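You operate a simulated robot arm through the tools that you are given. There is no shell and no other tool.

You are at the controls of a simulated robot arm. One attempt, no reset.

TASK
Seat the thimble in the wire eye, then tighten grip nuts one, two, three in turn.
Fine: each nut goes to its stop.

The check looks at the end state, three seconds after you hand in, the way a careful person would. Anything else that was tipped, shoved, dropped, spilled or broken makes it a failure.

THE ROBOT
A 7-joint arm with a two-finger parallel gripper, fixed in place. Base frame: the origin is on the floor under the middle of its stand, x ahead of it, y to its left, z up; the work surface is at about z = 0.85. Units: m, rad, N and s.
It reaches about 1.479 m from its shoulder. Its first joint turns from -2.897 to 2.897 rad. Payload 4.4 kg.
The tool frame sits at the grasp point between the pads (the TCP): z along the fingers, y along the line on which they close. The tips reach 0.023 m beyond it. The gripper opens to 0.094 m. The fingers are 0.038 m wide and 0.01 m thick; the gripper's body (0.054 by 0.096 m) begins 0.039 m behind the TCP.
Orientation is that of the tool frame in the base frame, as a unit quaternion [x, y, z, w]. With the fingers straight down and closing along the base's y, the tool's x points along the base's -x, its y along +y and its z along -z.

THE INTERFACE
- The arm moves only by the tool apply_moves. Its argument "rows" is a list of rows, each a list of 7 numbers: the shift along the tool's x, y, z in m, then the turn, a rotation vector about the tool's x, y, z in rad, then the finger opening in m, from 0 to 0.094. In form: [[x, y, z, rx, ry, rz, grip], ...]. A call has 1 to 20 rows; each row shifts and turns the commanded pose from where the row before left it, along the tool's axes as they then stand. Each row takes 0.2 s and may step no farther than 0.05 m and 0.15 rad from the row before; otherwise, or with a gripper value out of range, the whole call is refused. Where a pose cannot be reached the arm comes as near as it can. A force on the tool above 40 N (or 10 N above the force at the start of the call, whichever is more), or a blocked arm, ends the call early, and 0.2 s more pass. Each finger travels about 0.072 m/s and halts on what it meets, pressing with about 45 N; the grip force reading is that of the motor and also rises with nothing between the fingers. The clock runs only during rows and for 0.2 s after the last one: add rows that do not move to give the fingers time. It gives the time, the measured TCP pose, the force on the tool (base axes), the opening and the grip force at its end, in the units of the frame above (readings bear some noise), with the torque about the TCP (base axes, N m) and any sound that the robot's microphone picked up, and new pictures: "pictures" is both (left out), scene, wrist or none.
- Cameras (640 x 400 px; columns grow to the right, rows downward): "scene" is fixed at [0.4012, 0.502, 1.446]; the picture's right is [-0.56, -0.83, 0.00], its down [-0.65, 0.44, -0.62] and it looks along [0.51, -0.35, -0.78] (base axes); focal length 246 px, centre (320, 200). "wrist" rides on the gripper at [0.087, 0.016, -0.074] in the tool frame; the picture's right is [-0.18, 0.98, 0.00], its down [-0.58, -0.11, -0.81] and it looks along [-0.79, -0.15, 0.59] (tool axes); focal length 243 px, centre (320, 200). There is no depth. A picture from a camera that has moved, and an enlarged one, comes with that camera's place and axes in the base frame and with its lens.
- inspect(camera, box): a new picture of the part [left, top, right, bottom] of that camera's present view, enlarged. The clock stands still meanwhile.
- hand_in(): hands the job in; it is judged then, once.

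Nothing tells you positions but the pictures and the camera data. Unless the task says otherwise, let go and move clear before handing in.

The tools are called after ">>>" as name(argument=value, ...) on one line, values as JSON. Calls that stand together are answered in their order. apply_moves: Moves the arm, as the interface text tells. Its arguments: {"type":"object","properties":{"rows":{"type":"array"},"pictures":{"type":"string","enum":["both","scene","wrist","none"]}},"required":["rows"]} The other tools are called the same way: inspect (camera, box) takes an enlarged picture of a part of a camera's view; hand_in () hands the job in.

At the start:

```text
time_s: 0.0
eef_pos: [0.7125, 0.094, 1.1847]
tcp_rot: [0.0, 1.0, 0.0, 0.0]
ft_force: [-0.3, 0.3, 0.3]
wrist_torque: [0.0, -0.03, -0.02]
width: 0.094
grip_force: 0.1
```

scene: 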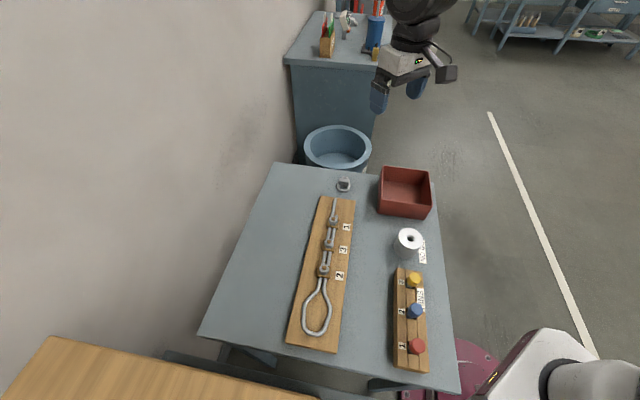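
wrist: 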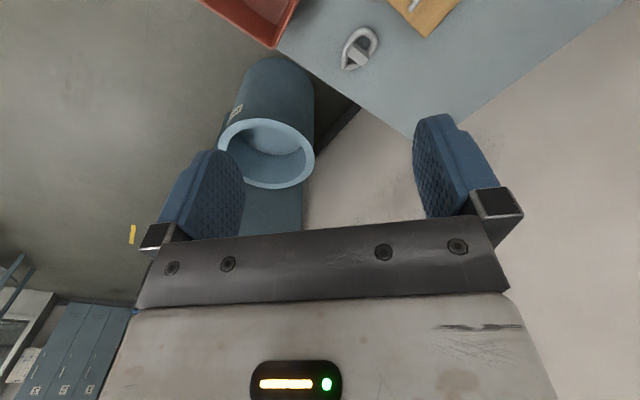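

I see a table with a wooden board carrying a wire loop with three clips labelled 1, 3 and 2, a small grey thimble beyond it, a red bin, a white roll, and a rack with yellow, blue and red knobs. I'll enlarge the views before moving.

>>> inspect(camera="scene", box=[280, 170, 380, 240])

>>> inspect(camera="scene", box=[270, 240, 370, 360])

>>> inspect(camera="scene", box=[375, 220, 455, 380])

>>> inspect(camera="wrist", box=[300, 0, 500, 120])

```text
5.71 times, centred on (330, 205) of scene
camera zoom: at [0.4012, 0.502, 1.446], right [-0.56, -0.83, 0.0], down [-0.65, 0.44, -0.62], along [0.51, -0.35, -0.78], focal length 1405 px, centre (263, 171)
```

zoom: 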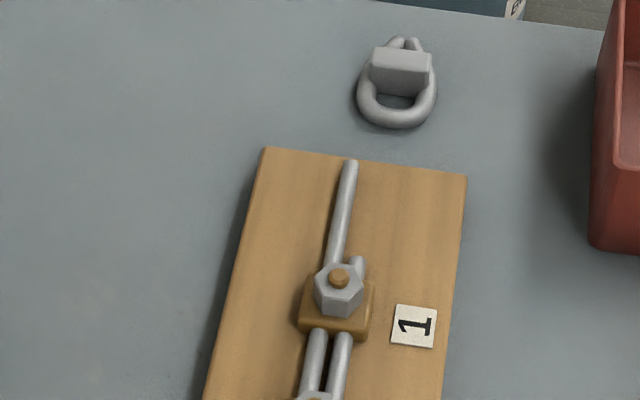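

```text
3.33 times, centred on (320, 300) of scene
camera zoom: at [0.4012, 0.502, 1.446], right [-0.56, -0.83, 0.0], down [-0.65, 0.44, -0.62], along [0.51, -0.35, -0.78], focal length 820 px, centre (320, -133)
```

zoom: 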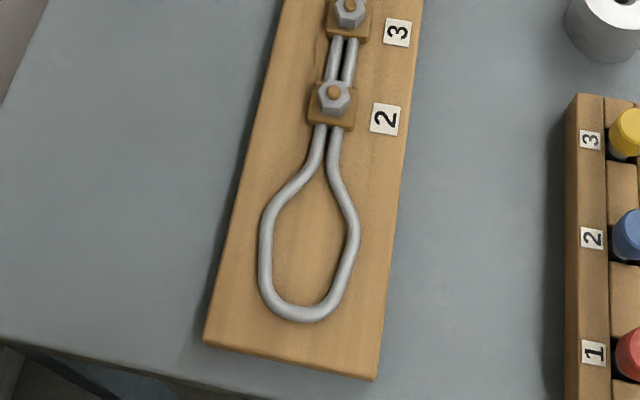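

```text
2.50 times, centred on (415, 300) of scene
camera zoom: at [0.4012, 0.502, 1.446], right [-0.56, -0.83, 0.0], down [-0.65, 0.44, -0.62], along [0.51, -0.35, -0.78], focal length 615 px, centre (82, -50)
```

zoom: 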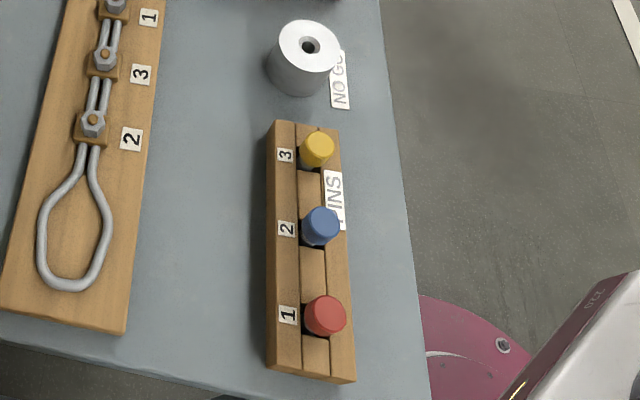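

```text
3.20 times, centred on (400, 60) of wrist
camera zoom: at [0.6255, 0.1101, 1.2586], right [0.18, 0.98, 0.0], down [0.58, -0.11, 0.81], along [0.79, -0.15, -0.59], focal length 776 px, centre (64, 648)
```

zoom: 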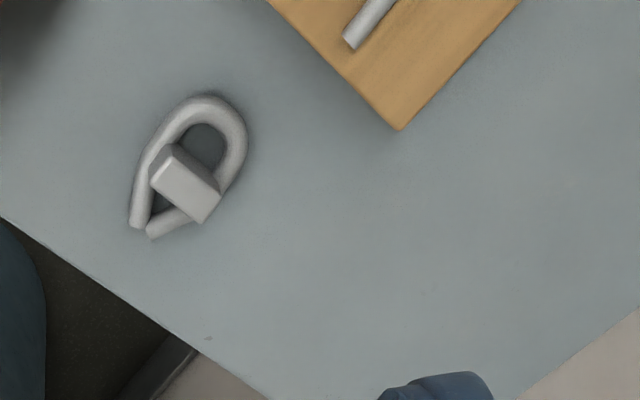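

The thimble lies at about (0.79, 0.14), with its round end toward the loop. The loop centre is near (0.52, 0.43), and nuts 1, 3 and 2 sit 7 cm apart along the board. I'll move over the thimble for a closer look.

>>> apply_moves(rows=[[-0.0155, 0.0092, 0.03, 0, 0, 0, 0.094], [-0.0155, 0.0092, 0.03, 0, 0, 0, 0.094], [-0.0155, 0.0092, 0.03, 0, 0, 0, 0.094], [-0.0155, 0.0092, 0.03, 0, 0, 0, 0.094], [-0.0155, 0.0092, 0.03, 0, 0, 0, 0.094]])

```text
time_s: 1.2
eef_pos: [0.7889, 0.1375, 1.0357]
tcp_rot: [0.0, 1.0, 0.0, 0.001]
ft_force: [-0.1, -0.6, 0.0]
wrist_torque: [0.02, -0.05, 0.02]
width: 0.0942
grip_force: 0.0
camera wrist: at [0.7015, 0.1538, 1.1105], right [0.18, 0.98, 0.0], down [0.58, -0.11, 0.81], along [0.79, -0.15, -0.59], focal length 243 px, centre (320, 200)
```

scene: 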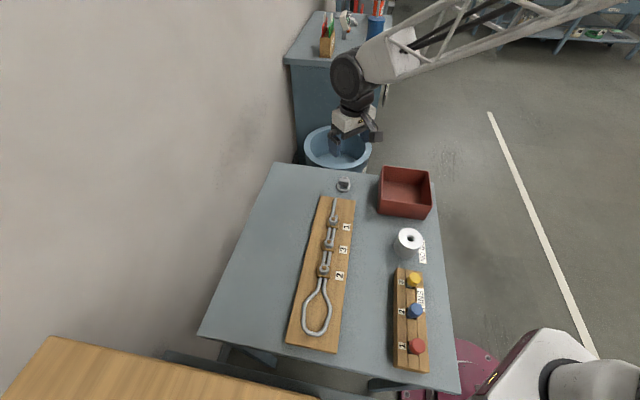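
wrist: 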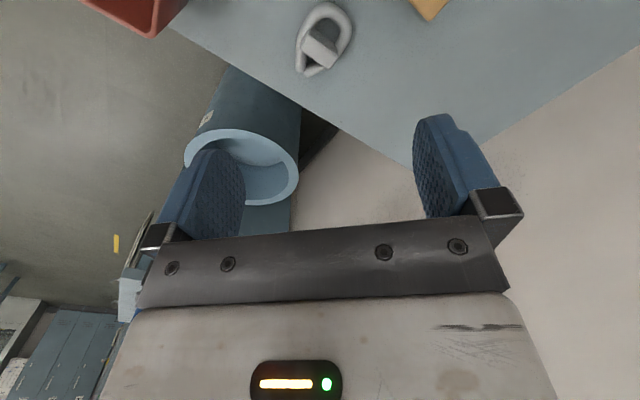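

>>> inspect(camera="wrist", box=[270, 0, 390, 80])

>>> inspect(camera="scene", box=[325, 170, 365, 200])

>>> inspect(camera="scene", box=[310, 205, 360, 285])

```text
5.00 times, centred on (330, 40) of wrist
camera zoom: at [0.7015, 0.1538, 1.1105], right [0.18, 0.98, 0.0], down [0.58, -0.11, 0.81], along [0.79, -0.15, -0.59], focal length 1213 px, centre (270, 1000)
```

zoom: 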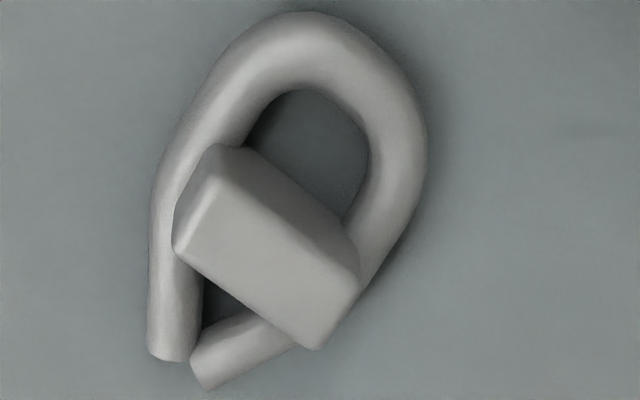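

```text
13.33 times, centred on (345, 185) of scene
camera zoom: at [0.4012, 0.502, 1.446], right [-0.56, -0.83, 0.0], down [-0.65, 0.44, -0.62], along [0.51, -0.35, -0.78], focal length 3279 px, centre (-13, 400)
```

zoom: 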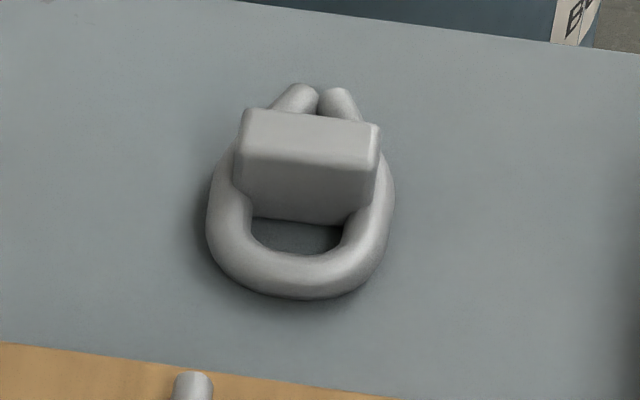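

```text
5.00 times, centred on (335, 245) of scene
camera zoom: at [0.4012, 0.502, 1.446], right [-0.56, -0.83, 0.0], down [-0.65, 0.44, -0.62], along [0.51, -0.35, -0.78], focal length 1230 px, centre (245, -25)
```

zoom: 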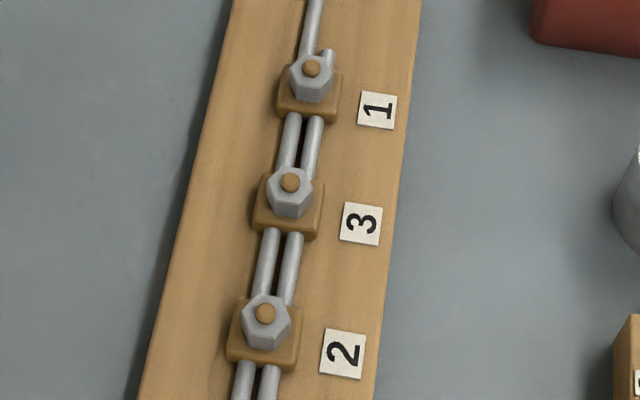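

The thimble is an open teardrop rod with a bridge block across it, and its axis runs at about -43° in the base frame. I'll yaw the gripper 45° so the pads face the block's long sides, then descend for a closer look.

>>> apply_moves(rows=[[0, 0, 0.01, 0, 0, -0.1309, 0.094], [0, 0, 0.01, 0, 0, -0.1309, 0.094], [0, 0, 0.01, 0, 0, -0.1309, 0.094], [0, 0, 0.01, 0, 0, -0.1309, 0.094], [0, 0, 0.01, 0, 0, -0.1309, 0.094], [0, 0, 0.01, 0, 0, -0.1309, 0.094], [0, 0, 0, 0, 0, 0, 0.094]])

```text
time_s: 2.8
eef_pos: [0.7904, 0.1401, 0.9735]
tcp_rot: [-0.384, 0.923, -0.001, 0.0]
ft_force: [0.3, -0.5, 0.6]
wrist_torque: [-0.02, -0.01, -0.02]
width: 0.0939
grip_force: 0.1
camera wrist: at [0.7169, 0.0904, 1.0477], right [-0.57, 0.82, 0.0], down [0.49, 0.33, 0.81], along [0.66, 0.46, -0.59], focal length 243 px, centre (320, 200)
```

scene: 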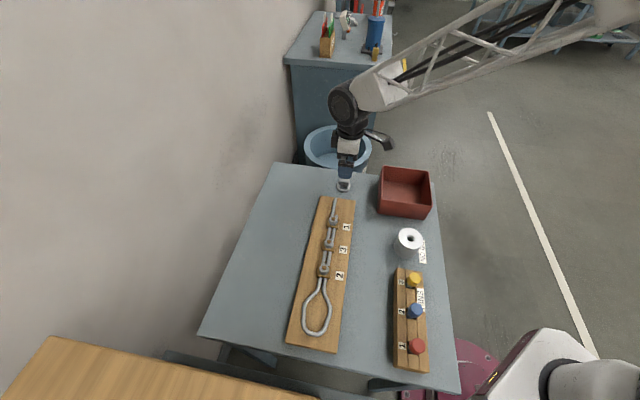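
wrist: 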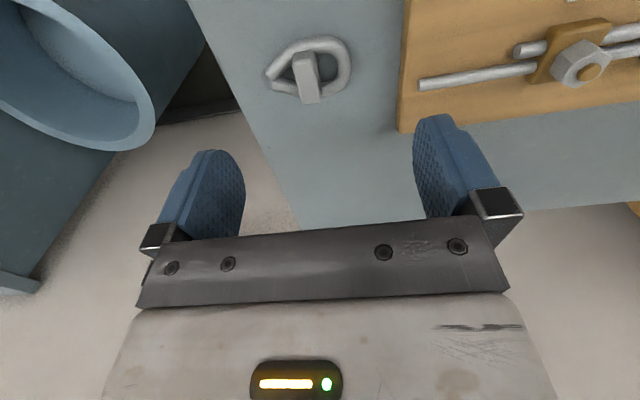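

>>> inspect(camera="wrist", box=[250, 20, 370, 120])

>>> inspect(camera="wrist", box=[500, 0, 640, 110])

```text
4.00 times, centred on (310, 70) of wrist
camera zoom: at [0.7169, 0.0904, 1.0477], right [-0.57, 0.82, 0.0], down [0.49, 0.33, 0.81], along [0.66, 0.46, -0.59], focal length 970 px, centre (360, 720)
```

zoom: 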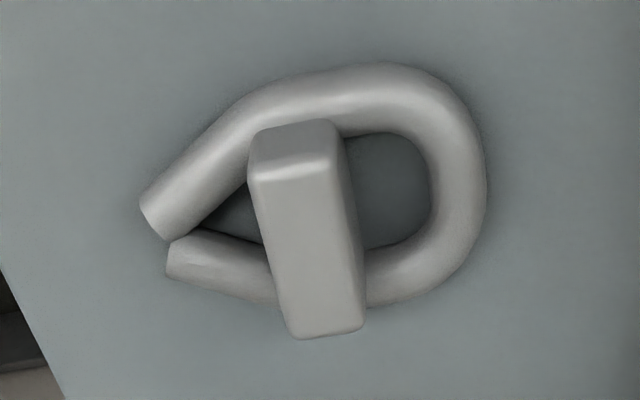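

```text
3.64 times, centred on (570, 55) of wrist
camera zoom: at [0.7169, 0.0904, 1.0477], right [-0.57, 0.82, 0.0], down [0.49, 0.33, 0.81], along [0.66, 0.46, -0.59], focal length 882 px, centre (-589, 727)
```

zoom: 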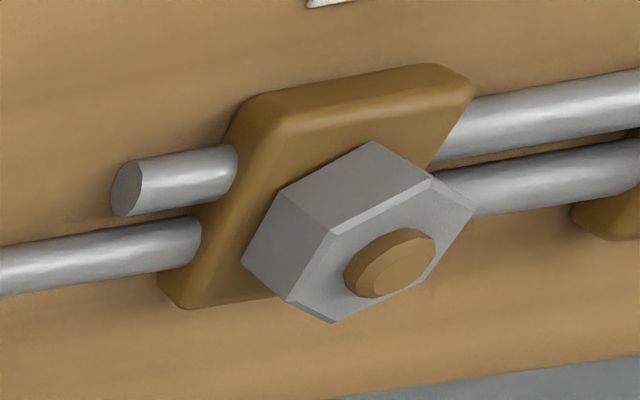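

The block's centre is at about (0.797, 0.134), and the pads are aligned with it to within 2-3°. I'll shift over it, narrow the opening and come partway down.

>>> apply_moves(rows=[[-0.0015, -0.0087, 0, 0, 0, 0, 0.05], [0, 0, 0.02, 0, 0, 0, 0.05], [0, 0, 0.02, 0, 0, 0, 0.05], [0, 0, 0.0147, 0, 0, 0, 0.05], [0, 0, 0, 0, 0, 0, 0.05]])

```text
time_s: 4.0
eef_pos: [0.7965, 0.1352, 0.9189]
tcp_rot: [-0.383, 0.924, 0.0, 0.001]
ft_force: [0.4, -0.3, 0.7]
wrist_torque: [0.03, 0.01, 0.01]
width: 0.0501
grip_force: 0.0
camera wrist: at [0.724, 0.0858, 0.9931], right [-0.56, 0.83, 0.0], down [0.49, 0.33, 0.81], along [0.67, 0.46, -0.59], focal length 243 px, centre (320, 200)
```

scene: 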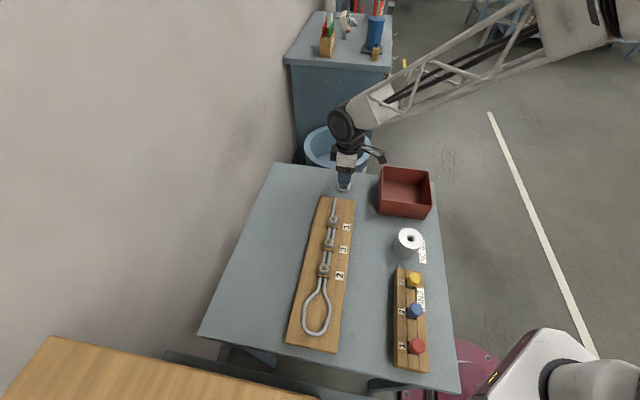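
wrist: 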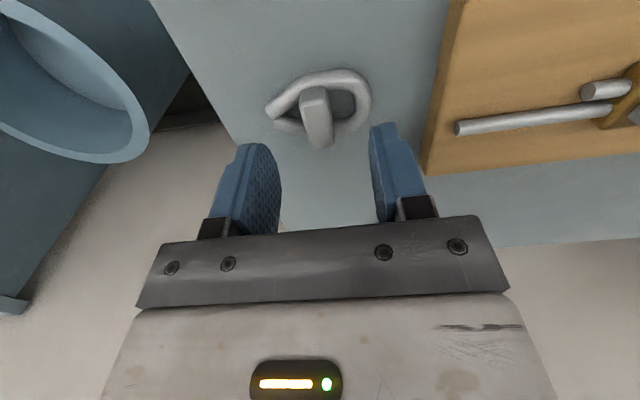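

The fingers are now straddling above the block. I'll zoom in to check alignment and height.

>>> inspect(camera="wrist", box=[240, 50, 400, 170])

>>> inspect(camera="scene", box=[325, 150, 375, 200])

```text
3.33 times, centred on (320, 110) of wrist
camera zoom: at [0.724, 0.0858, 0.9931], right [-0.56, 0.83, 0.0], down [0.49, 0.33, 0.81], along [0.67, 0.46, -0.59], focal length 809 px, centre (320, 500)
```

zoom: 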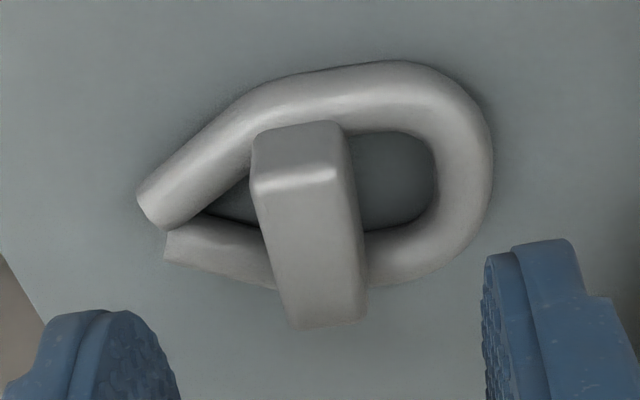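

```text
8.00 times, centred on (350, 175) of scene
camera zoom: at [0.4012, 0.502, 1.446], right [-0.56, -0.83, 0.0], down [-0.65, 0.44, -0.62], along [0.51, -0.35, -0.78], focal length 1967 px, centre (80, 400)
```

zoom: 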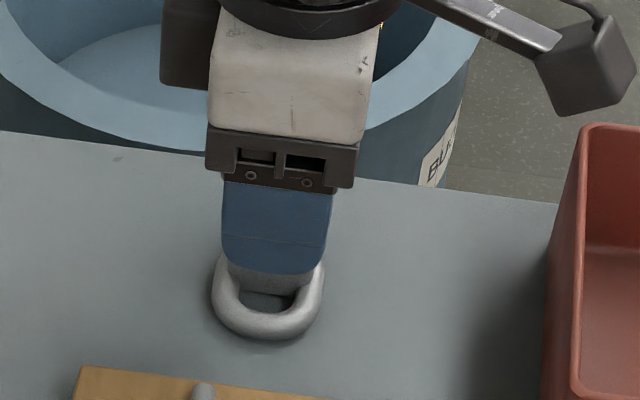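

The block top is at about z = 0.872 and the rod tops at about 0.861. I'll centre the gripper, lower the tips to about 0.8635 and close on the block.

>>> apply_moves(rows=[[-0.003, -0.0012, 0.0, 0, 0, 0, 0.04], [0, 0, 0.012, 0, 0, 0, 0.04], [0, 0, 0.012, 0, 0, 0, 0.04], [0, 0, 0.0095, 0, 0, 0, 0.04], [0, 0, 0, 0, 0, 0, 0.04]])

```text
time_s: 5.2
eef_pos: [0.8007, 0.1343, 0.8855]
tcp_rot: [-0.383, 0.924, 0.0, 0.0]
ft_force: [-0.2, -0.4, 0.8]
wrist_torque: [0.02, 0.01, 0.01]
width: 0.0399
grip_force: 0.0
camera wrist: at [0.7274, 0.0862, 0.9595], right [-0.56, 0.83, 0.0], down [0.49, 0.33, 0.81], along [0.67, 0.46, -0.59], focal length 243 px, centre (320, 200)
```

scene: 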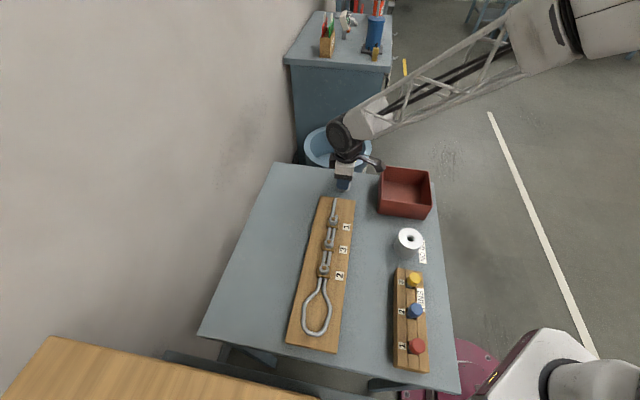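
wrist: 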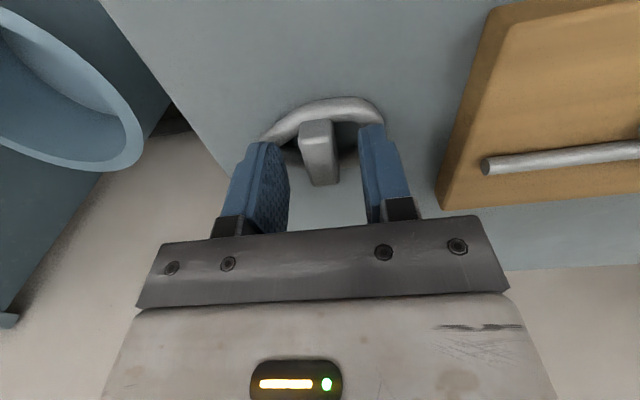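

>>> inspect(camera="wrist", box=[240, 80, 400, 200])

>>> inspect(camera="scene", box=[325, 160, 365, 200])

```text
3.33 times, centred on (320, 140) of wrist
camera zoom: at [0.7274, 0.0862, 0.9595], right [-0.56, 0.83, 0.0], down [0.49, 0.33, 0.81], along [0.67, 0.46, -0.59], focal length 809 px, centre (320, 400)
```

zoom: 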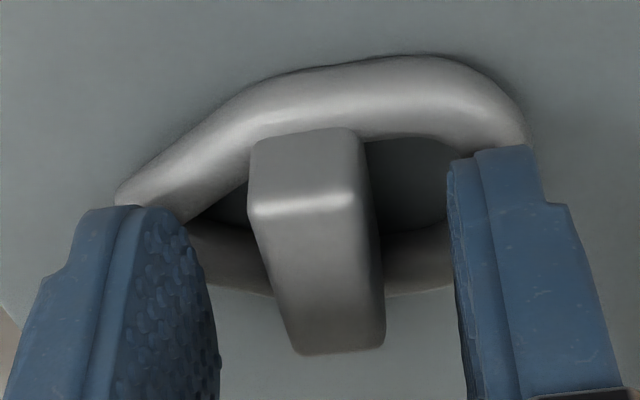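

```text
10.00 times, centred on (345, 180) of scene
camera zoom: at [0.4012, 0.502, 1.446], right [-0.56, -0.83, 0.0], down [-0.65, 0.44, -0.62], along [0.51, -0.35, -0.78], focal length 2459 px, centre (70, 400)
```

zoom: 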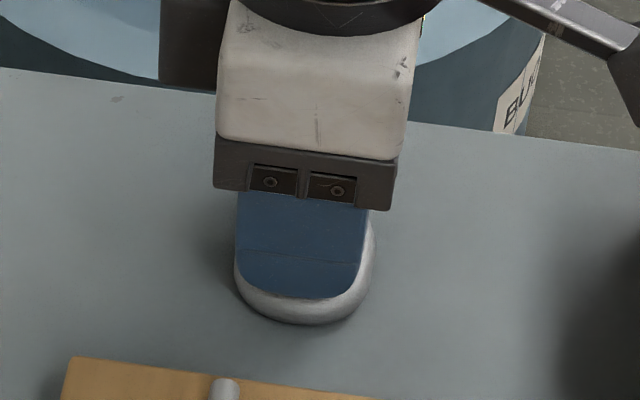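

The block sits centrally between the fingers, so I'm closing on it now.

>>> apply_moves(rows=[[0, 0, 0, 0, 0, 0, 0.02], [0, 0, 0, 0, 0, 0, 0.01], [0, 0, 0, 0, 0, 0, 0.0], [0, 0, 0, 0, 0, 0, 0.0], [0, 0, 0, 0, 0, 0, 0.0]])

```text
time_s: 6.4
eef_pos: [0.8008, 0.1355, 0.8852]
tcp_rot: [-0.383, 0.924, 0.0, 0.0]
ft_force: [-0.3, 0.6, 0.5]
wrist_torque: [-0.04, -0.04, 0.01]
width: 0.0151
grip_force: 44.6
camera wrist: at [0.7274, 0.0862, 0.9596], right [-0.56, 0.83, 0.0], down [0.49, 0.33, 0.81], along [0.67, 0.46, -0.59], focal length 243 px, centre (320, 200)
```

scene: 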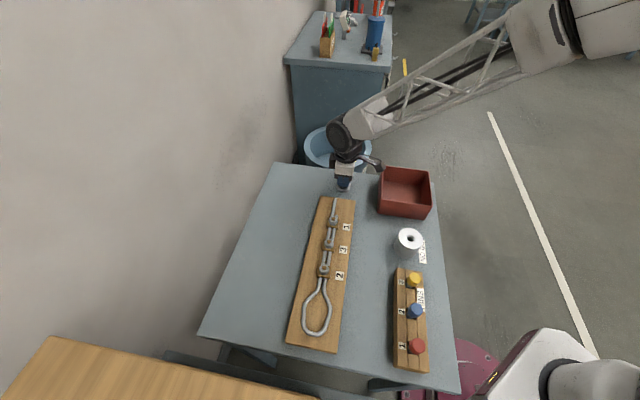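
wrist: 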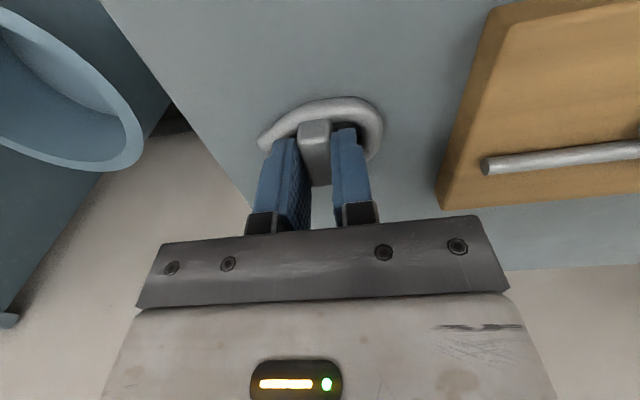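

I have the block, with the opening at 0.0151. I'll lift it straight up and check the hold.

>>> apply_moves(rows=[[0, 0, -0.02, 0, 0, 0, 0.0], [0, 0, -0.03, 0, 0, 0, 0.0], [0, 0, -0.03, 0, 0, 0, 0.0], [0, 0, -0.03, 0, 0, 0, 0.0], [0, 0, -0.02, 0, 0, 0, 0.0], [0, 0, 0, 0, 0, 0, 0.0]])

>>> inspect(camera="wrist", box=[240, 60, 400, 180])

>>> inspect(camera="scene", box=[315, 110, 385, 190])

```text
time_s: 7.8
eef_pos: [0.8005, 0.1345, 1.0158]
tcp_rot: [-0.383, 0.924, 0.0, 0.0]
ft_force: [0.1, -0.2, -0.3]
wrist_torque: [0.0, 0.0, 0.01]
width: 0.0152
grip_force: 45.0
camera wrist: at [0.7275, 0.0861, 1.091], right [-0.56, 0.83, 0.0], down [0.49, 0.33, 0.81], along [0.67, 0.46, -0.59], focal length 243 px, centre (320, 200)
```

scene: 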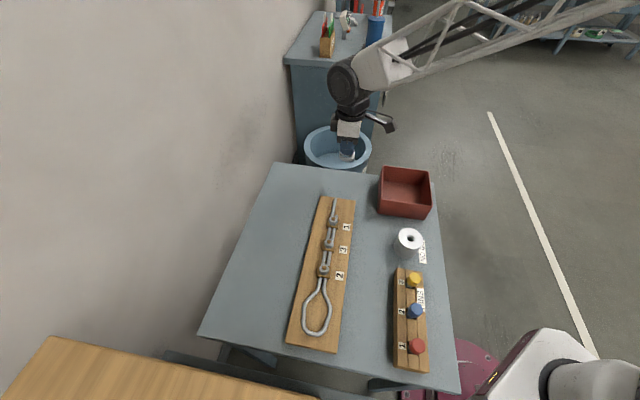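
wrist: 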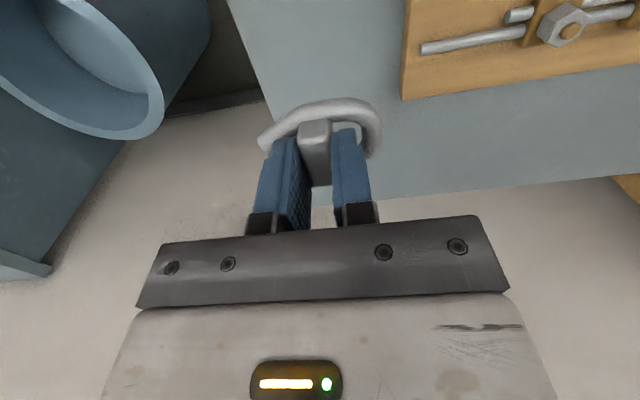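

```text
3.33 times, centred on (320, 120) of wrist
camera zoom: at [0.7275, 0.0861, 1.091], right [-0.56, 0.83, 0.0], down [0.49, 0.33, 0.81], along [0.67, 0.46, -0.59], focal length 809 px, centre (320, 467)
```

zoom: 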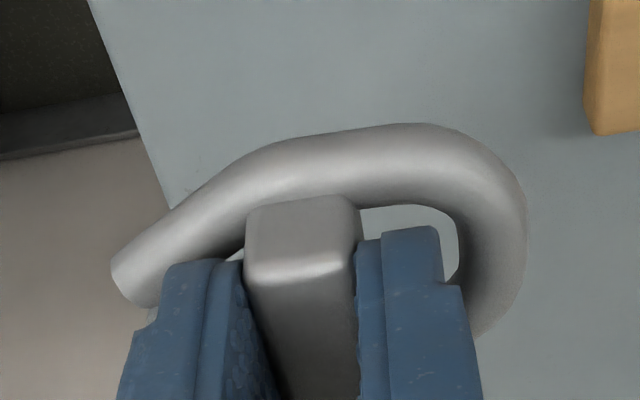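

```text
5.00 times, centred on (350, 150) of scene
camera zoom: at [0.4012, 0.502, 1.446], right [-0.56, -0.83, 0.0], down [-0.65, 0.44, -0.62], along [0.51, -0.35, -0.78], focal length 1230 px, centre (170, 450)
```

zoom: 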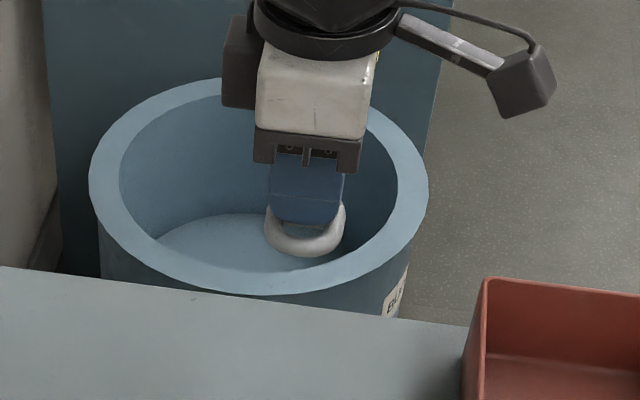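

The thimble is held firmly and sits centred on the TCP, with its round end toward tool +y. I'll carry it along the board at a safe height to a spot above the eye.

>>> apply_moves(rows=[[-0.001, 0.02, 0, 0, 0, 0, 0.0], [-0.001, 0.037, 0, 0, 0, 0, 0.0], [-0.001, 0.04, 0, 0, 0, 0, 0.0], [-0.001, 0.04, 0, 0, 0, 0, 0.0], [-0.001, 0.04, 0, 0, 0, 0, 0.0], [-0.001, 0.04, 0, 0, 0, 0, 0.0], [-0.001, 0.04, 0, 0, 0, 0, 0.0], [-0.001, 0.04, 0, 0, 0, 0, 0.0], [-0.001, 0.04, 0, 0, 0, 0, 0.0], [-0.001, 0.04, 0, 0, 0, 0, 0.0], [0, 0.03, 0, 0, 0, 0, 0.0], [0, 0, 0, 0, 0, 0, 0.0], [0, 0, 0, 0, 0, 0, 0.0]])

```text
time_s: 10.6
eef_pos: [0.5214, 0.4304, 1.0159]
tcp_rot: [-0.382, 0.924, 0.001, 0.0]
ft_force: [-0.4, 0.0, -1.0]
wrist_torque: [-0.01, 0.02, -0.03]
width: 0.0153
grip_force: 44.8
camera wrist: at [0.447, 0.3817, 1.0906], right [-0.56, 0.83, 0.0], down [0.49, 0.33, 0.81], along [0.67, 0.46, -0.59], focal length 243 px, centre (320, 200)
```

scene: 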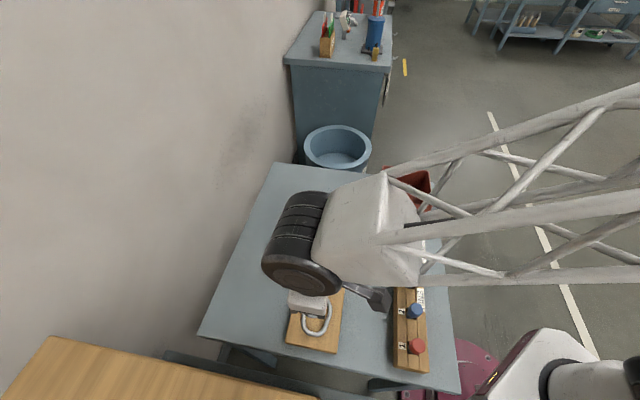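
wrist: 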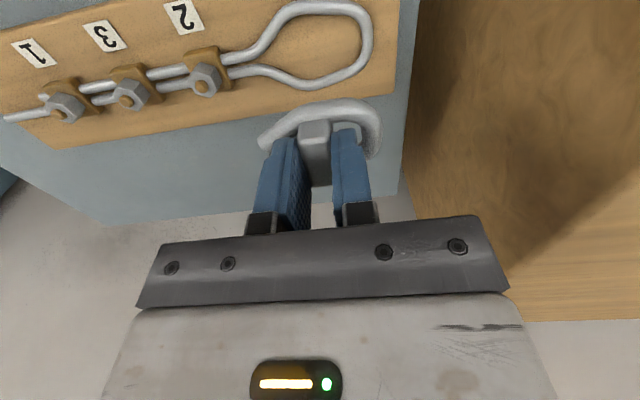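

Both the loop and the thimble are in view now, so I'll zoom in to measure the eye precisely.

>>> inspect(camera="wrist", box=[210, 0, 410, 125])

>>> inspect(camera="wrist", box=[0, 30, 240, 150])

>>> inspect(camera="scene", box=[270, 280, 370, 360])

```text
3.20 times, centred on (310, 62) of wrist
camera zoom: at [0.447, 0.3817, 1.0906], right [-0.56, 0.83, 0.0], down [0.49, 0.33, 0.81], along [0.67, 0.46, -0.59], focal length 776 px, centre (352, 640)
```

zoom: 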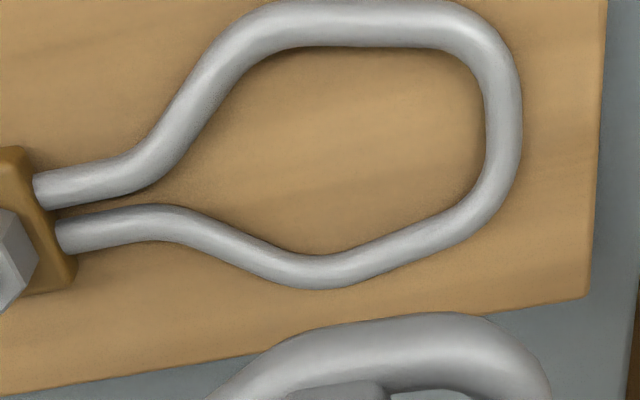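

```text
2.67 times, centred on (120, 90) of wrist
camera zoom: at [0.447, 0.3817, 1.0906], right [-0.56, 0.83, 0.0], down [0.49, 0.33, 0.81], along [0.67, 0.46, -0.59], focal length 647 px, centre (853, 493)
```

zoom: 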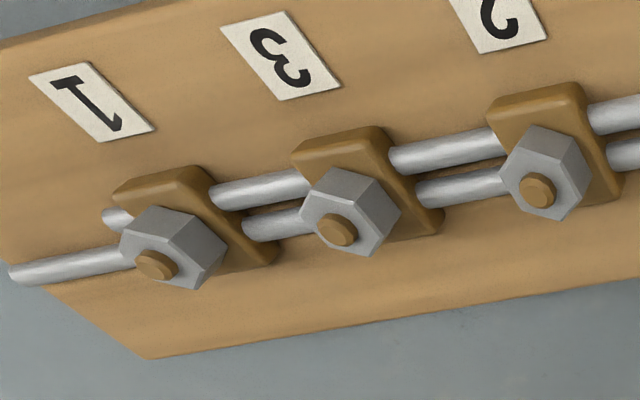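

```text
5.00 times, centred on (320, 320) of scene
camera zoom: at [0.4012, 0.502, 1.446], right [-0.56, -0.83, 0.0], down [-0.65, 0.44, -0.62], along [0.51, -0.35, -0.78], focal length 1230 px, centre (320, -400)
```

zoom: 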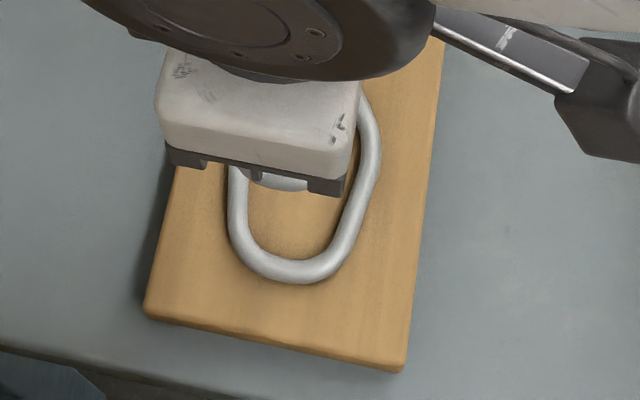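

The eye's centreline width measures about 57 mm, and I need the board height to pin down its scale. I'll descend a bit and measure from a second height.

>>> apply_moves(rows=[[0, 0, 0.02, 0, 0, 0, 0.0], [0, 0, 0.02, 0, 0, 0, 0.0], [0, 0, 0.015, 0, 0, 0, 0.0], [0, 0, 0, 0, 0, 0, 0.0], [0, 0, 0, 0, 0, 0, 0.0]])

>>> inspect(camera="wrist", box=[210, 0, 410, 125])

>>> inspect(camera="wrist", box=[240, 60, 400, 180])

```text
time_s: 11.8
eef_pos: [0.5168, 0.429, 0.9624]
tcp_rot: [-0.382, 0.924, -0.001, 0.0]
ft_force: [-0.5, -0.4, -0.1]
wrist_torque: [0.0, -0.01, 0.0]
width: 0.0151
grip_force: 45.4
camera wrist: at [0.4452, 0.3806, 1.0362], right [-0.56, 0.83, 0.0], down [0.49, 0.33, 0.81], along [0.67, 0.46, -0.59], focal length 243 px, centre (320, 200)
```

scene: 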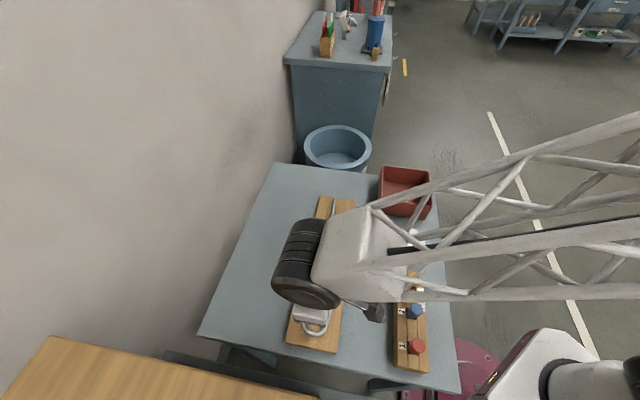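
wrist: 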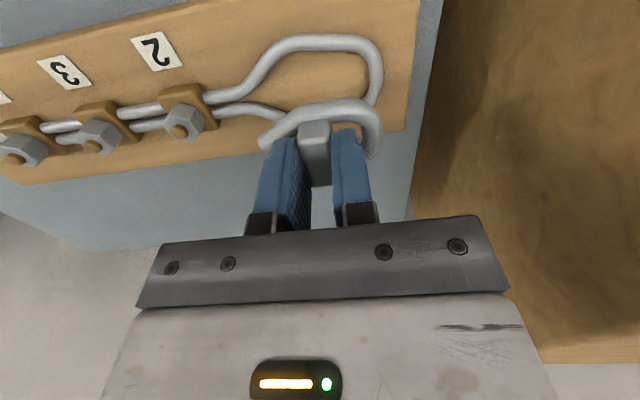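

```text
3.20 times, centred on (310, 62) of wrist
camera zoom: at [0.4452, 0.3806, 1.0362], right [-0.56, 0.83, 0.0], down [0.49, 0.33, 0.81], along [0.67, 0.46, -0.59], focal length 776 px, centre (352, 640)
```

zoom: 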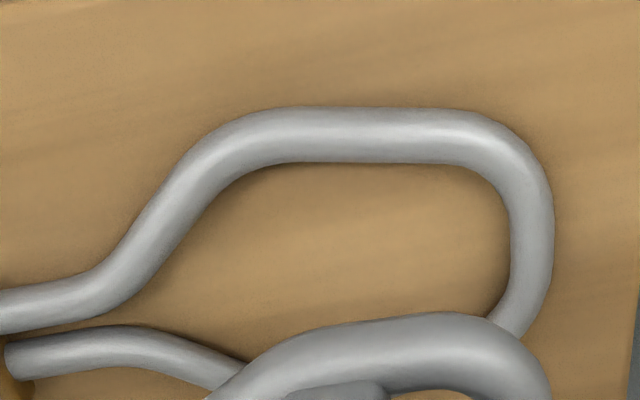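

```text
3.33 times, centred on (320, 120) of wrist
camera zoom: at [0.4452, 0.3806, 1.0362], right [-0.56, 0.83, 0.0], down [0.49, 0.33, 0.81], along [0.67, 0.46, -0.59], focal length 809 px, centre (320, 467)
```

zoom: 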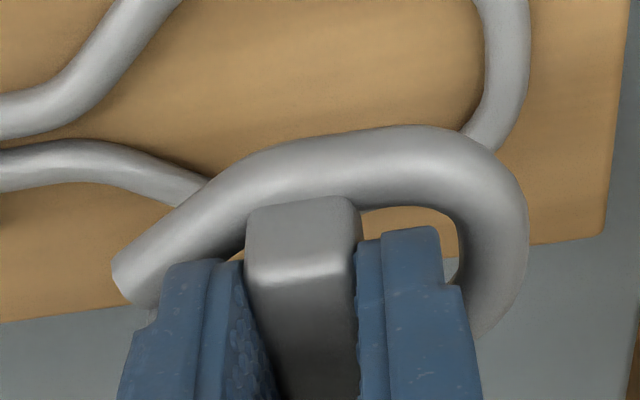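

The readings carry 1-2 mm of noise, so I'll use label corners and nuts as sharp features to get the board and wire heights.

>>> inspect(camera="wrist", box=[20, 20, 220, 150])

>>> inspect(camera="wrist", box=[120, 20, 200, 80])

```text
3.08 times, centred on (120, 85) of wrist
camera zoom: at [0.4452, 0.3806, 1.0362], right [-0.56, 0.83, 0.0], down [0.49, 0.33, 0.81], along [0.67, 0.46, -0.59], focal length 746 px, centre (935, 554)
```

zoom: 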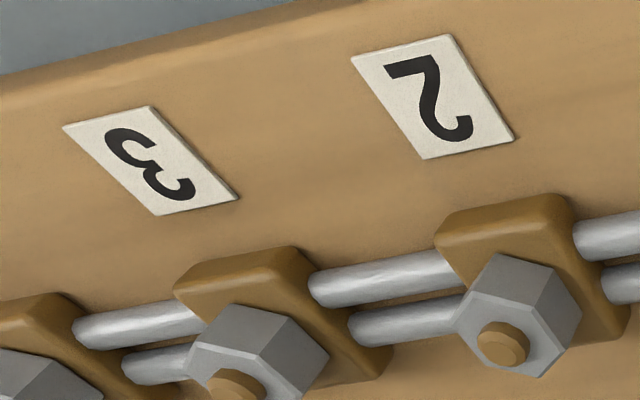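

```text
6.67 times, centred on (160, 50) of wrist
camera zoom: at [0.4452, 0.3806, 1.0362], right [-0.56, 0.83, 0.0], down [0.49, 0.33, 0.81], along [0.67, 0.46, -0.59], focal length 1618 px, centre (1387, 1200)
```

zoom: 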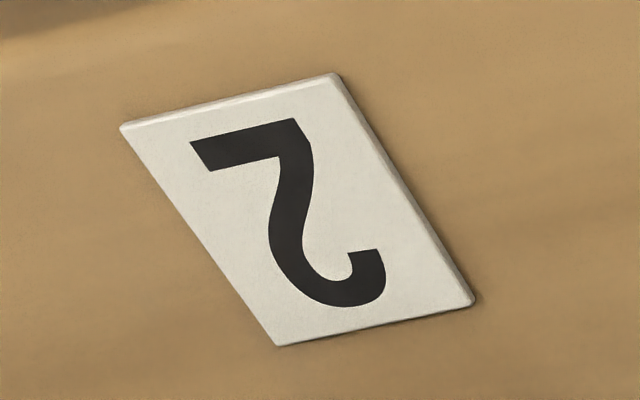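

Using the camera positions, the board top comes out at about z = 0.870 with the wire resting on it. The thimble's outline looks like the eye's scaled to about 0.65, so the matching block centre is about 5 mm toward the nuts. I'll shift there, lower to just above the wire and check.

>>> apply_moves(rows=[[0, -0.005, 0.01, 0, 0, 0, 0.0], [0, 0, 0.015, 0, 0, 0, 0.0], [0, 0, 0.015, 0, 0, 0, 0.0], [0, 0, 0, 0, 0, 0, 0.0], [0, 0, 0, 0, 0, 0, 0.0], [0, 0, 0, 0, 0, 0, 0.0]])

>>> inspect(camera="wrist", box=[220, 50, 420, 175])

>>> inspect(camera="scene", box=[280, 290, 360, 350])

```text
time_s: 13.2
eef_pos: [0.5218, 0.4269, 0.9218]
tcp_rot: [-0.382, 0.924, 0.0, 0.001]
ft_force: [-0.1, -1.0, -1.2]
wrist_torque: [0.0, -0.03, -0.01]
width: 0.0147
grip_force: 44.6
camera wrist: at [0.4492, 0.3777, 0.9958], right [-0.56, 0.83, 0.0], down [0.49, 0.33, 0.81], along [0.67, 0.46, -0.59], focal length 243 px, centre (320, 200)
```

scene: 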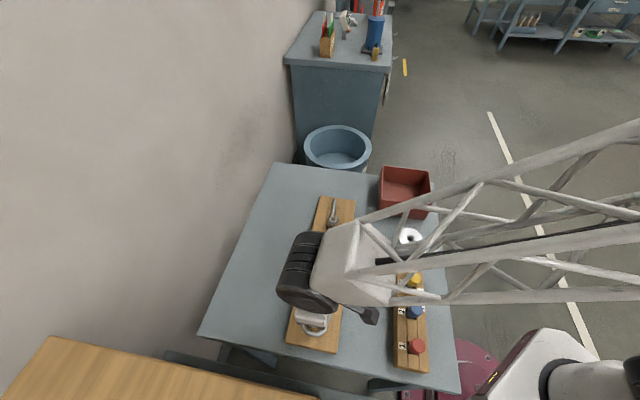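
wrist: 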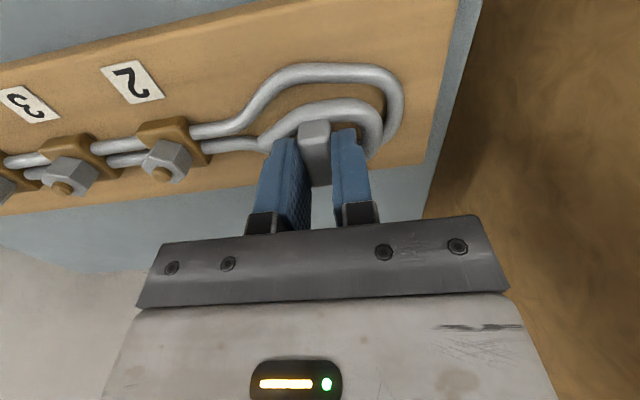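

```text
3.20 times, centred on (320, 112) of wrist
camera zoom: at [0.4492, 0.3777, 0.9958], right [-0.56, 0.83, 0.0], down [0.49, 0.33, 0.81], along [0.67, 0.46, -0.59], focal length 776 px, centre (320, 480)
```

zoom: 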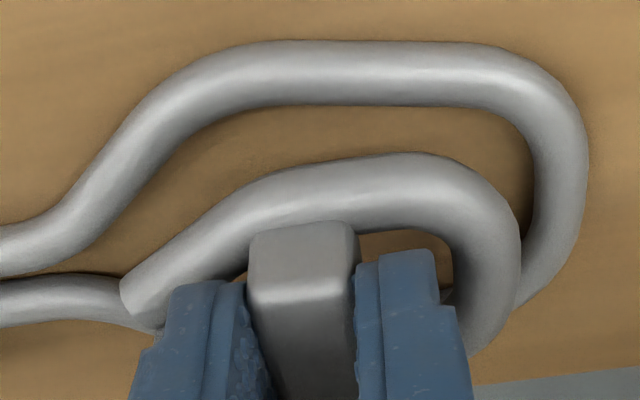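

```text
6.67 times, centred on (320, 320) of scene
camera zoom: at [0.4012, 0.502, 1.446], right [-0.56, -0.83, 0.0], down [-0.65, 0.44, -0.62], along [0.51, -0.35, -0.78], focal length 1640 px, centre (320, -600)
```

zoom: 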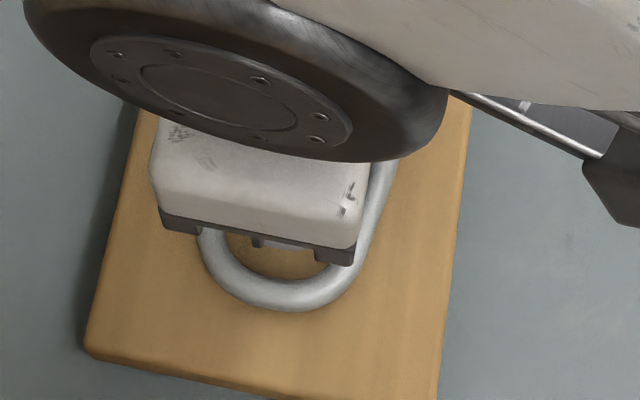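

The thimble is nested inside the eye's outline as seen from here, with about 0.5 mm of lateral clearance. I'll lower it in small steps and watch the force.

>>> apply_moves(rows=[[0, 0, 0.004, 0, 0, 0, 0.0], [0, 0, 0.004, 0, 0, 0, 0.0], [0, 0, 0, 0, 0, 0, 0.0]], pictures="none")

>>> inspect(camera="wrist", box=[220, 50, 420, 175])

```text
time_s: 14.0
eef_pos: [0.5228, 0.4262, 0.9124]
tcp_rot: [-0.383, 0.924, -0.001, -0.001]
ft_force: [-0.3, 0.4, -0.8]
wrist_torque: [-0.04, -0.02, 0.05]
width: 0.0151
grip_force: 44.7
```

```text
3.20 times, centred on (320, 112) of wrist
camera zoom: at [0.4495, 0.3774, 0.9875], right [-0.56, 0.83, 0.0], down [0.49, 0.33, 0.81], along [0.67, 0.46, -0.59], focal length 776 px, centre (320, 480)
```

zoom: 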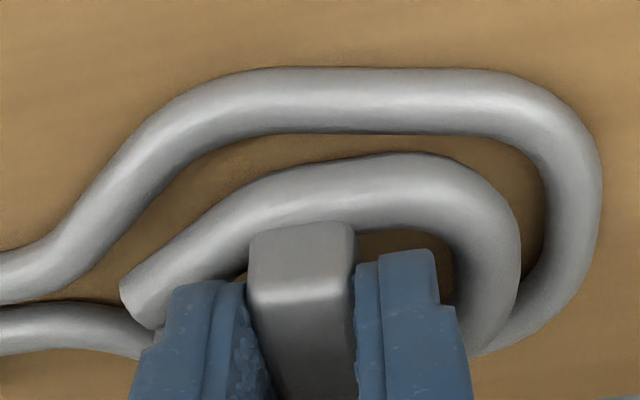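

>>> apply_moves(rows=[[0, 0, 0.002, 0, 0, 0, 0.0], [0, 0, 0.002, 0, 0, 0, 0.0], [0, 0, 0, 0, 0, 0, 0.0]], pictures="none")

>>> inspect(camera="wrist", box=[220, 50, 420, 175])

```text
time_s: 14.8
eef_pos: [0.523, 0.4265, 0.9083]
tcp_rot: [-0.383, 0.924, 0.0, 0.0]
ft_force: [-0.3, -0.9, -1.7]
wrist_torque: [-0.01, -0.03, -0.01]
width: 0.015
grip_force: 44.9
```

```text
3.20 times, centred on (320, 112) of wrist
camera zoom: at [0.4503, 0.378, 0.9832], right [-0.56, 0.83, 0.0], down [0.49, 0.33, 0.81], along [0.67, 0.46, -0.59], focal length 776 px, centre (320, 480)
```

zoom: 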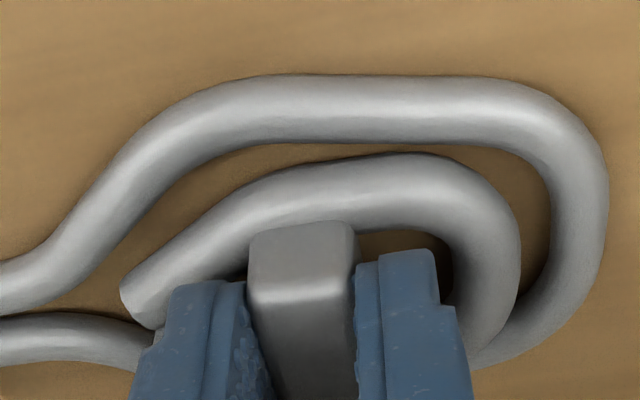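

There's no contact force, and the thimble bottom is already below the wire top, so it fits. I'll go down the last few millimetres.

>>> apply_moves(rows=[[0, 0, 0.0015, 0, 0, 0, 0.0], [0, 0, 0.0015, 0, 0, 0, 0.0], [0, 0, 0, 0, 0, 0, 0.0]], pictures="none")

>>> inspect(camera="wrist", box=[220, 50, 420, 175])

```text
time_s: 15.6
eef_pos: [0.5221, 0.4264, 0.9055]
tcp_rot: [-0.382, 0.924, 0.001, 0.0]
ft_force: [-0.3, -0.1, -1.1]
wrist_torque: [0.0, -0.02, -0.01]
width: 0.0151
grip_force: 44.8
```

```text
3.20 times, centred on (320, 112) of wrist
camera zoom: at [0.4501, 0.3776, 0.98], right [-0.56, 0.83, 0.0], down [0.49, 0.33, 0.81], along [0.67, 0.46, -0.59], focal length 776 px, centre (320, 480)
```

zoom: 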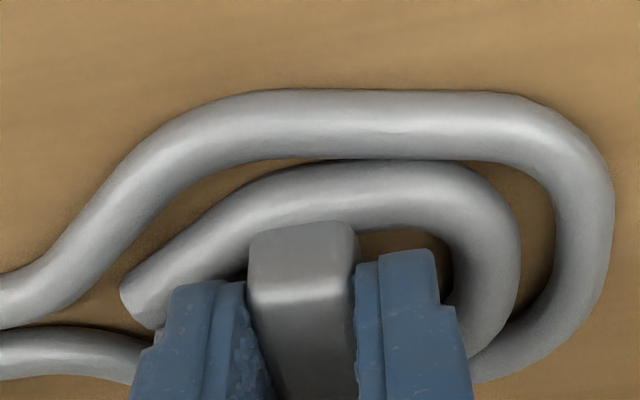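

>>> apply_moves(rows=[[0, 0, 0.001, 0, 0, 0, 0.0], [0, 0, 0.001, 0, 0, 0, 0.0], [0, 0, 0, 0, 0, 0, 0.0]], pictures="none")

>>> inspect(camera="wrist", box=[220, 50, 420, 175])

```text
time_s: 16.4
eef_pos: [0.5236, 0.4261, 0.9048]
tcp_rot: [-0.382, 0.924, 0.0, 0.0]
ft_force: [-3.4, -5.7, 27.8]
wrist_torque: [-0.38, 0.35, 0.02]
width: 0.0153
grip_force: 45.1
```

```text
3.20 times, centred on (320, 112) of wrist
camera zoom: at [0.4505, 0.3777, 0.9792], right [-0.56, 0.83, 0.0], down [0.49, 0.33, 0.81], along [0.67, 0.46, -0.59], focal length 776 px, centre (320, 480)
```

zoom: 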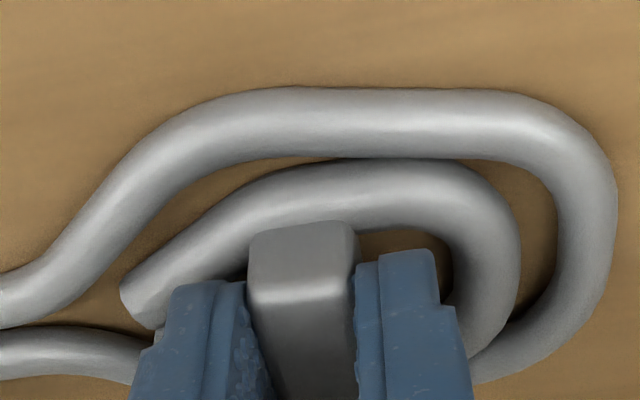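

The contact force of 28 N at TCP z ≈ 0.905 means the thimble bottom is on the board at z ≈ 0.870, inside the wire. I'll ease the pressure off and then open the fingers gently.

>>> apply_moves(rows=[[0, 0, -0.0008, 0, 0, 0, 0.0], [0, 0, 0, 0, 0, 0, 0.0]], pictures="none")

>>> apply_moves(rows=[[0, 0, 0, 0, 0, 0, 0.018], [0, 0, 0, 0, 0, 0, 0.024], [0, 0, 0, 0, 0, 0, 0.034], [0, 0, 0, 0, 0, 0, 0.034]])

>>> inspect(camera="wrist", box=[220, 50, 420, 175])

```text
time_s: 17.0
eef_pos: [0.5222, 0.426, 0.9046]
tcp_rot: [-0.383, 0.924, 0.0, 0.0]
ft_force: [7.1, 0.0, 19.0]
wrist_torque: [-0.01, -0.13, -0.02]
width: 0.015
grip_force: 44.5
```

```text
time_s: 18.0
eef_pos: [0.523, 0.426, 0.9045]
tcp_rot: [-0.383, 0.924, -0.001, 0.0]
ft_force: [-0.3, -0.8, 23.6]
wrist_torque: [0.01, 0.02, -0.01]
width: 0.0293
grip_force: 0.2
camera wrist: at [0.4499, 0.3777, 0.9792], right [-0.56, 0.83, 0.0], down [0.49, 0.33, 0.81], along [0.67, 0.46, -0.59], focal length 243 px, centre (320, 200)
```

scene: 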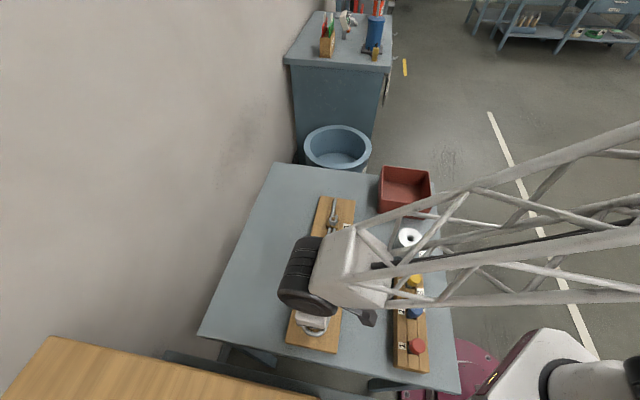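
wrist: 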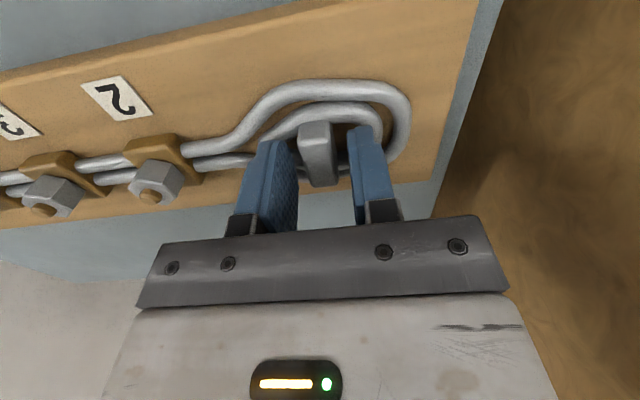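

```text
3.20 times, centred on (320, 112) of wrist
camera zoom: at [0.4499, 0.3777, 0.9792], right [-0.56, 0.83, 0.0], down [0.49, 0.33, 0.81], along [0.67, 0.46, -0.59], focal length 776 px, centre (320, 480)
```

zoom: 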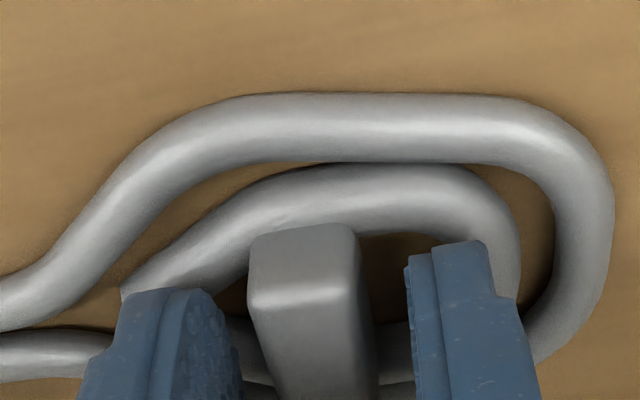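

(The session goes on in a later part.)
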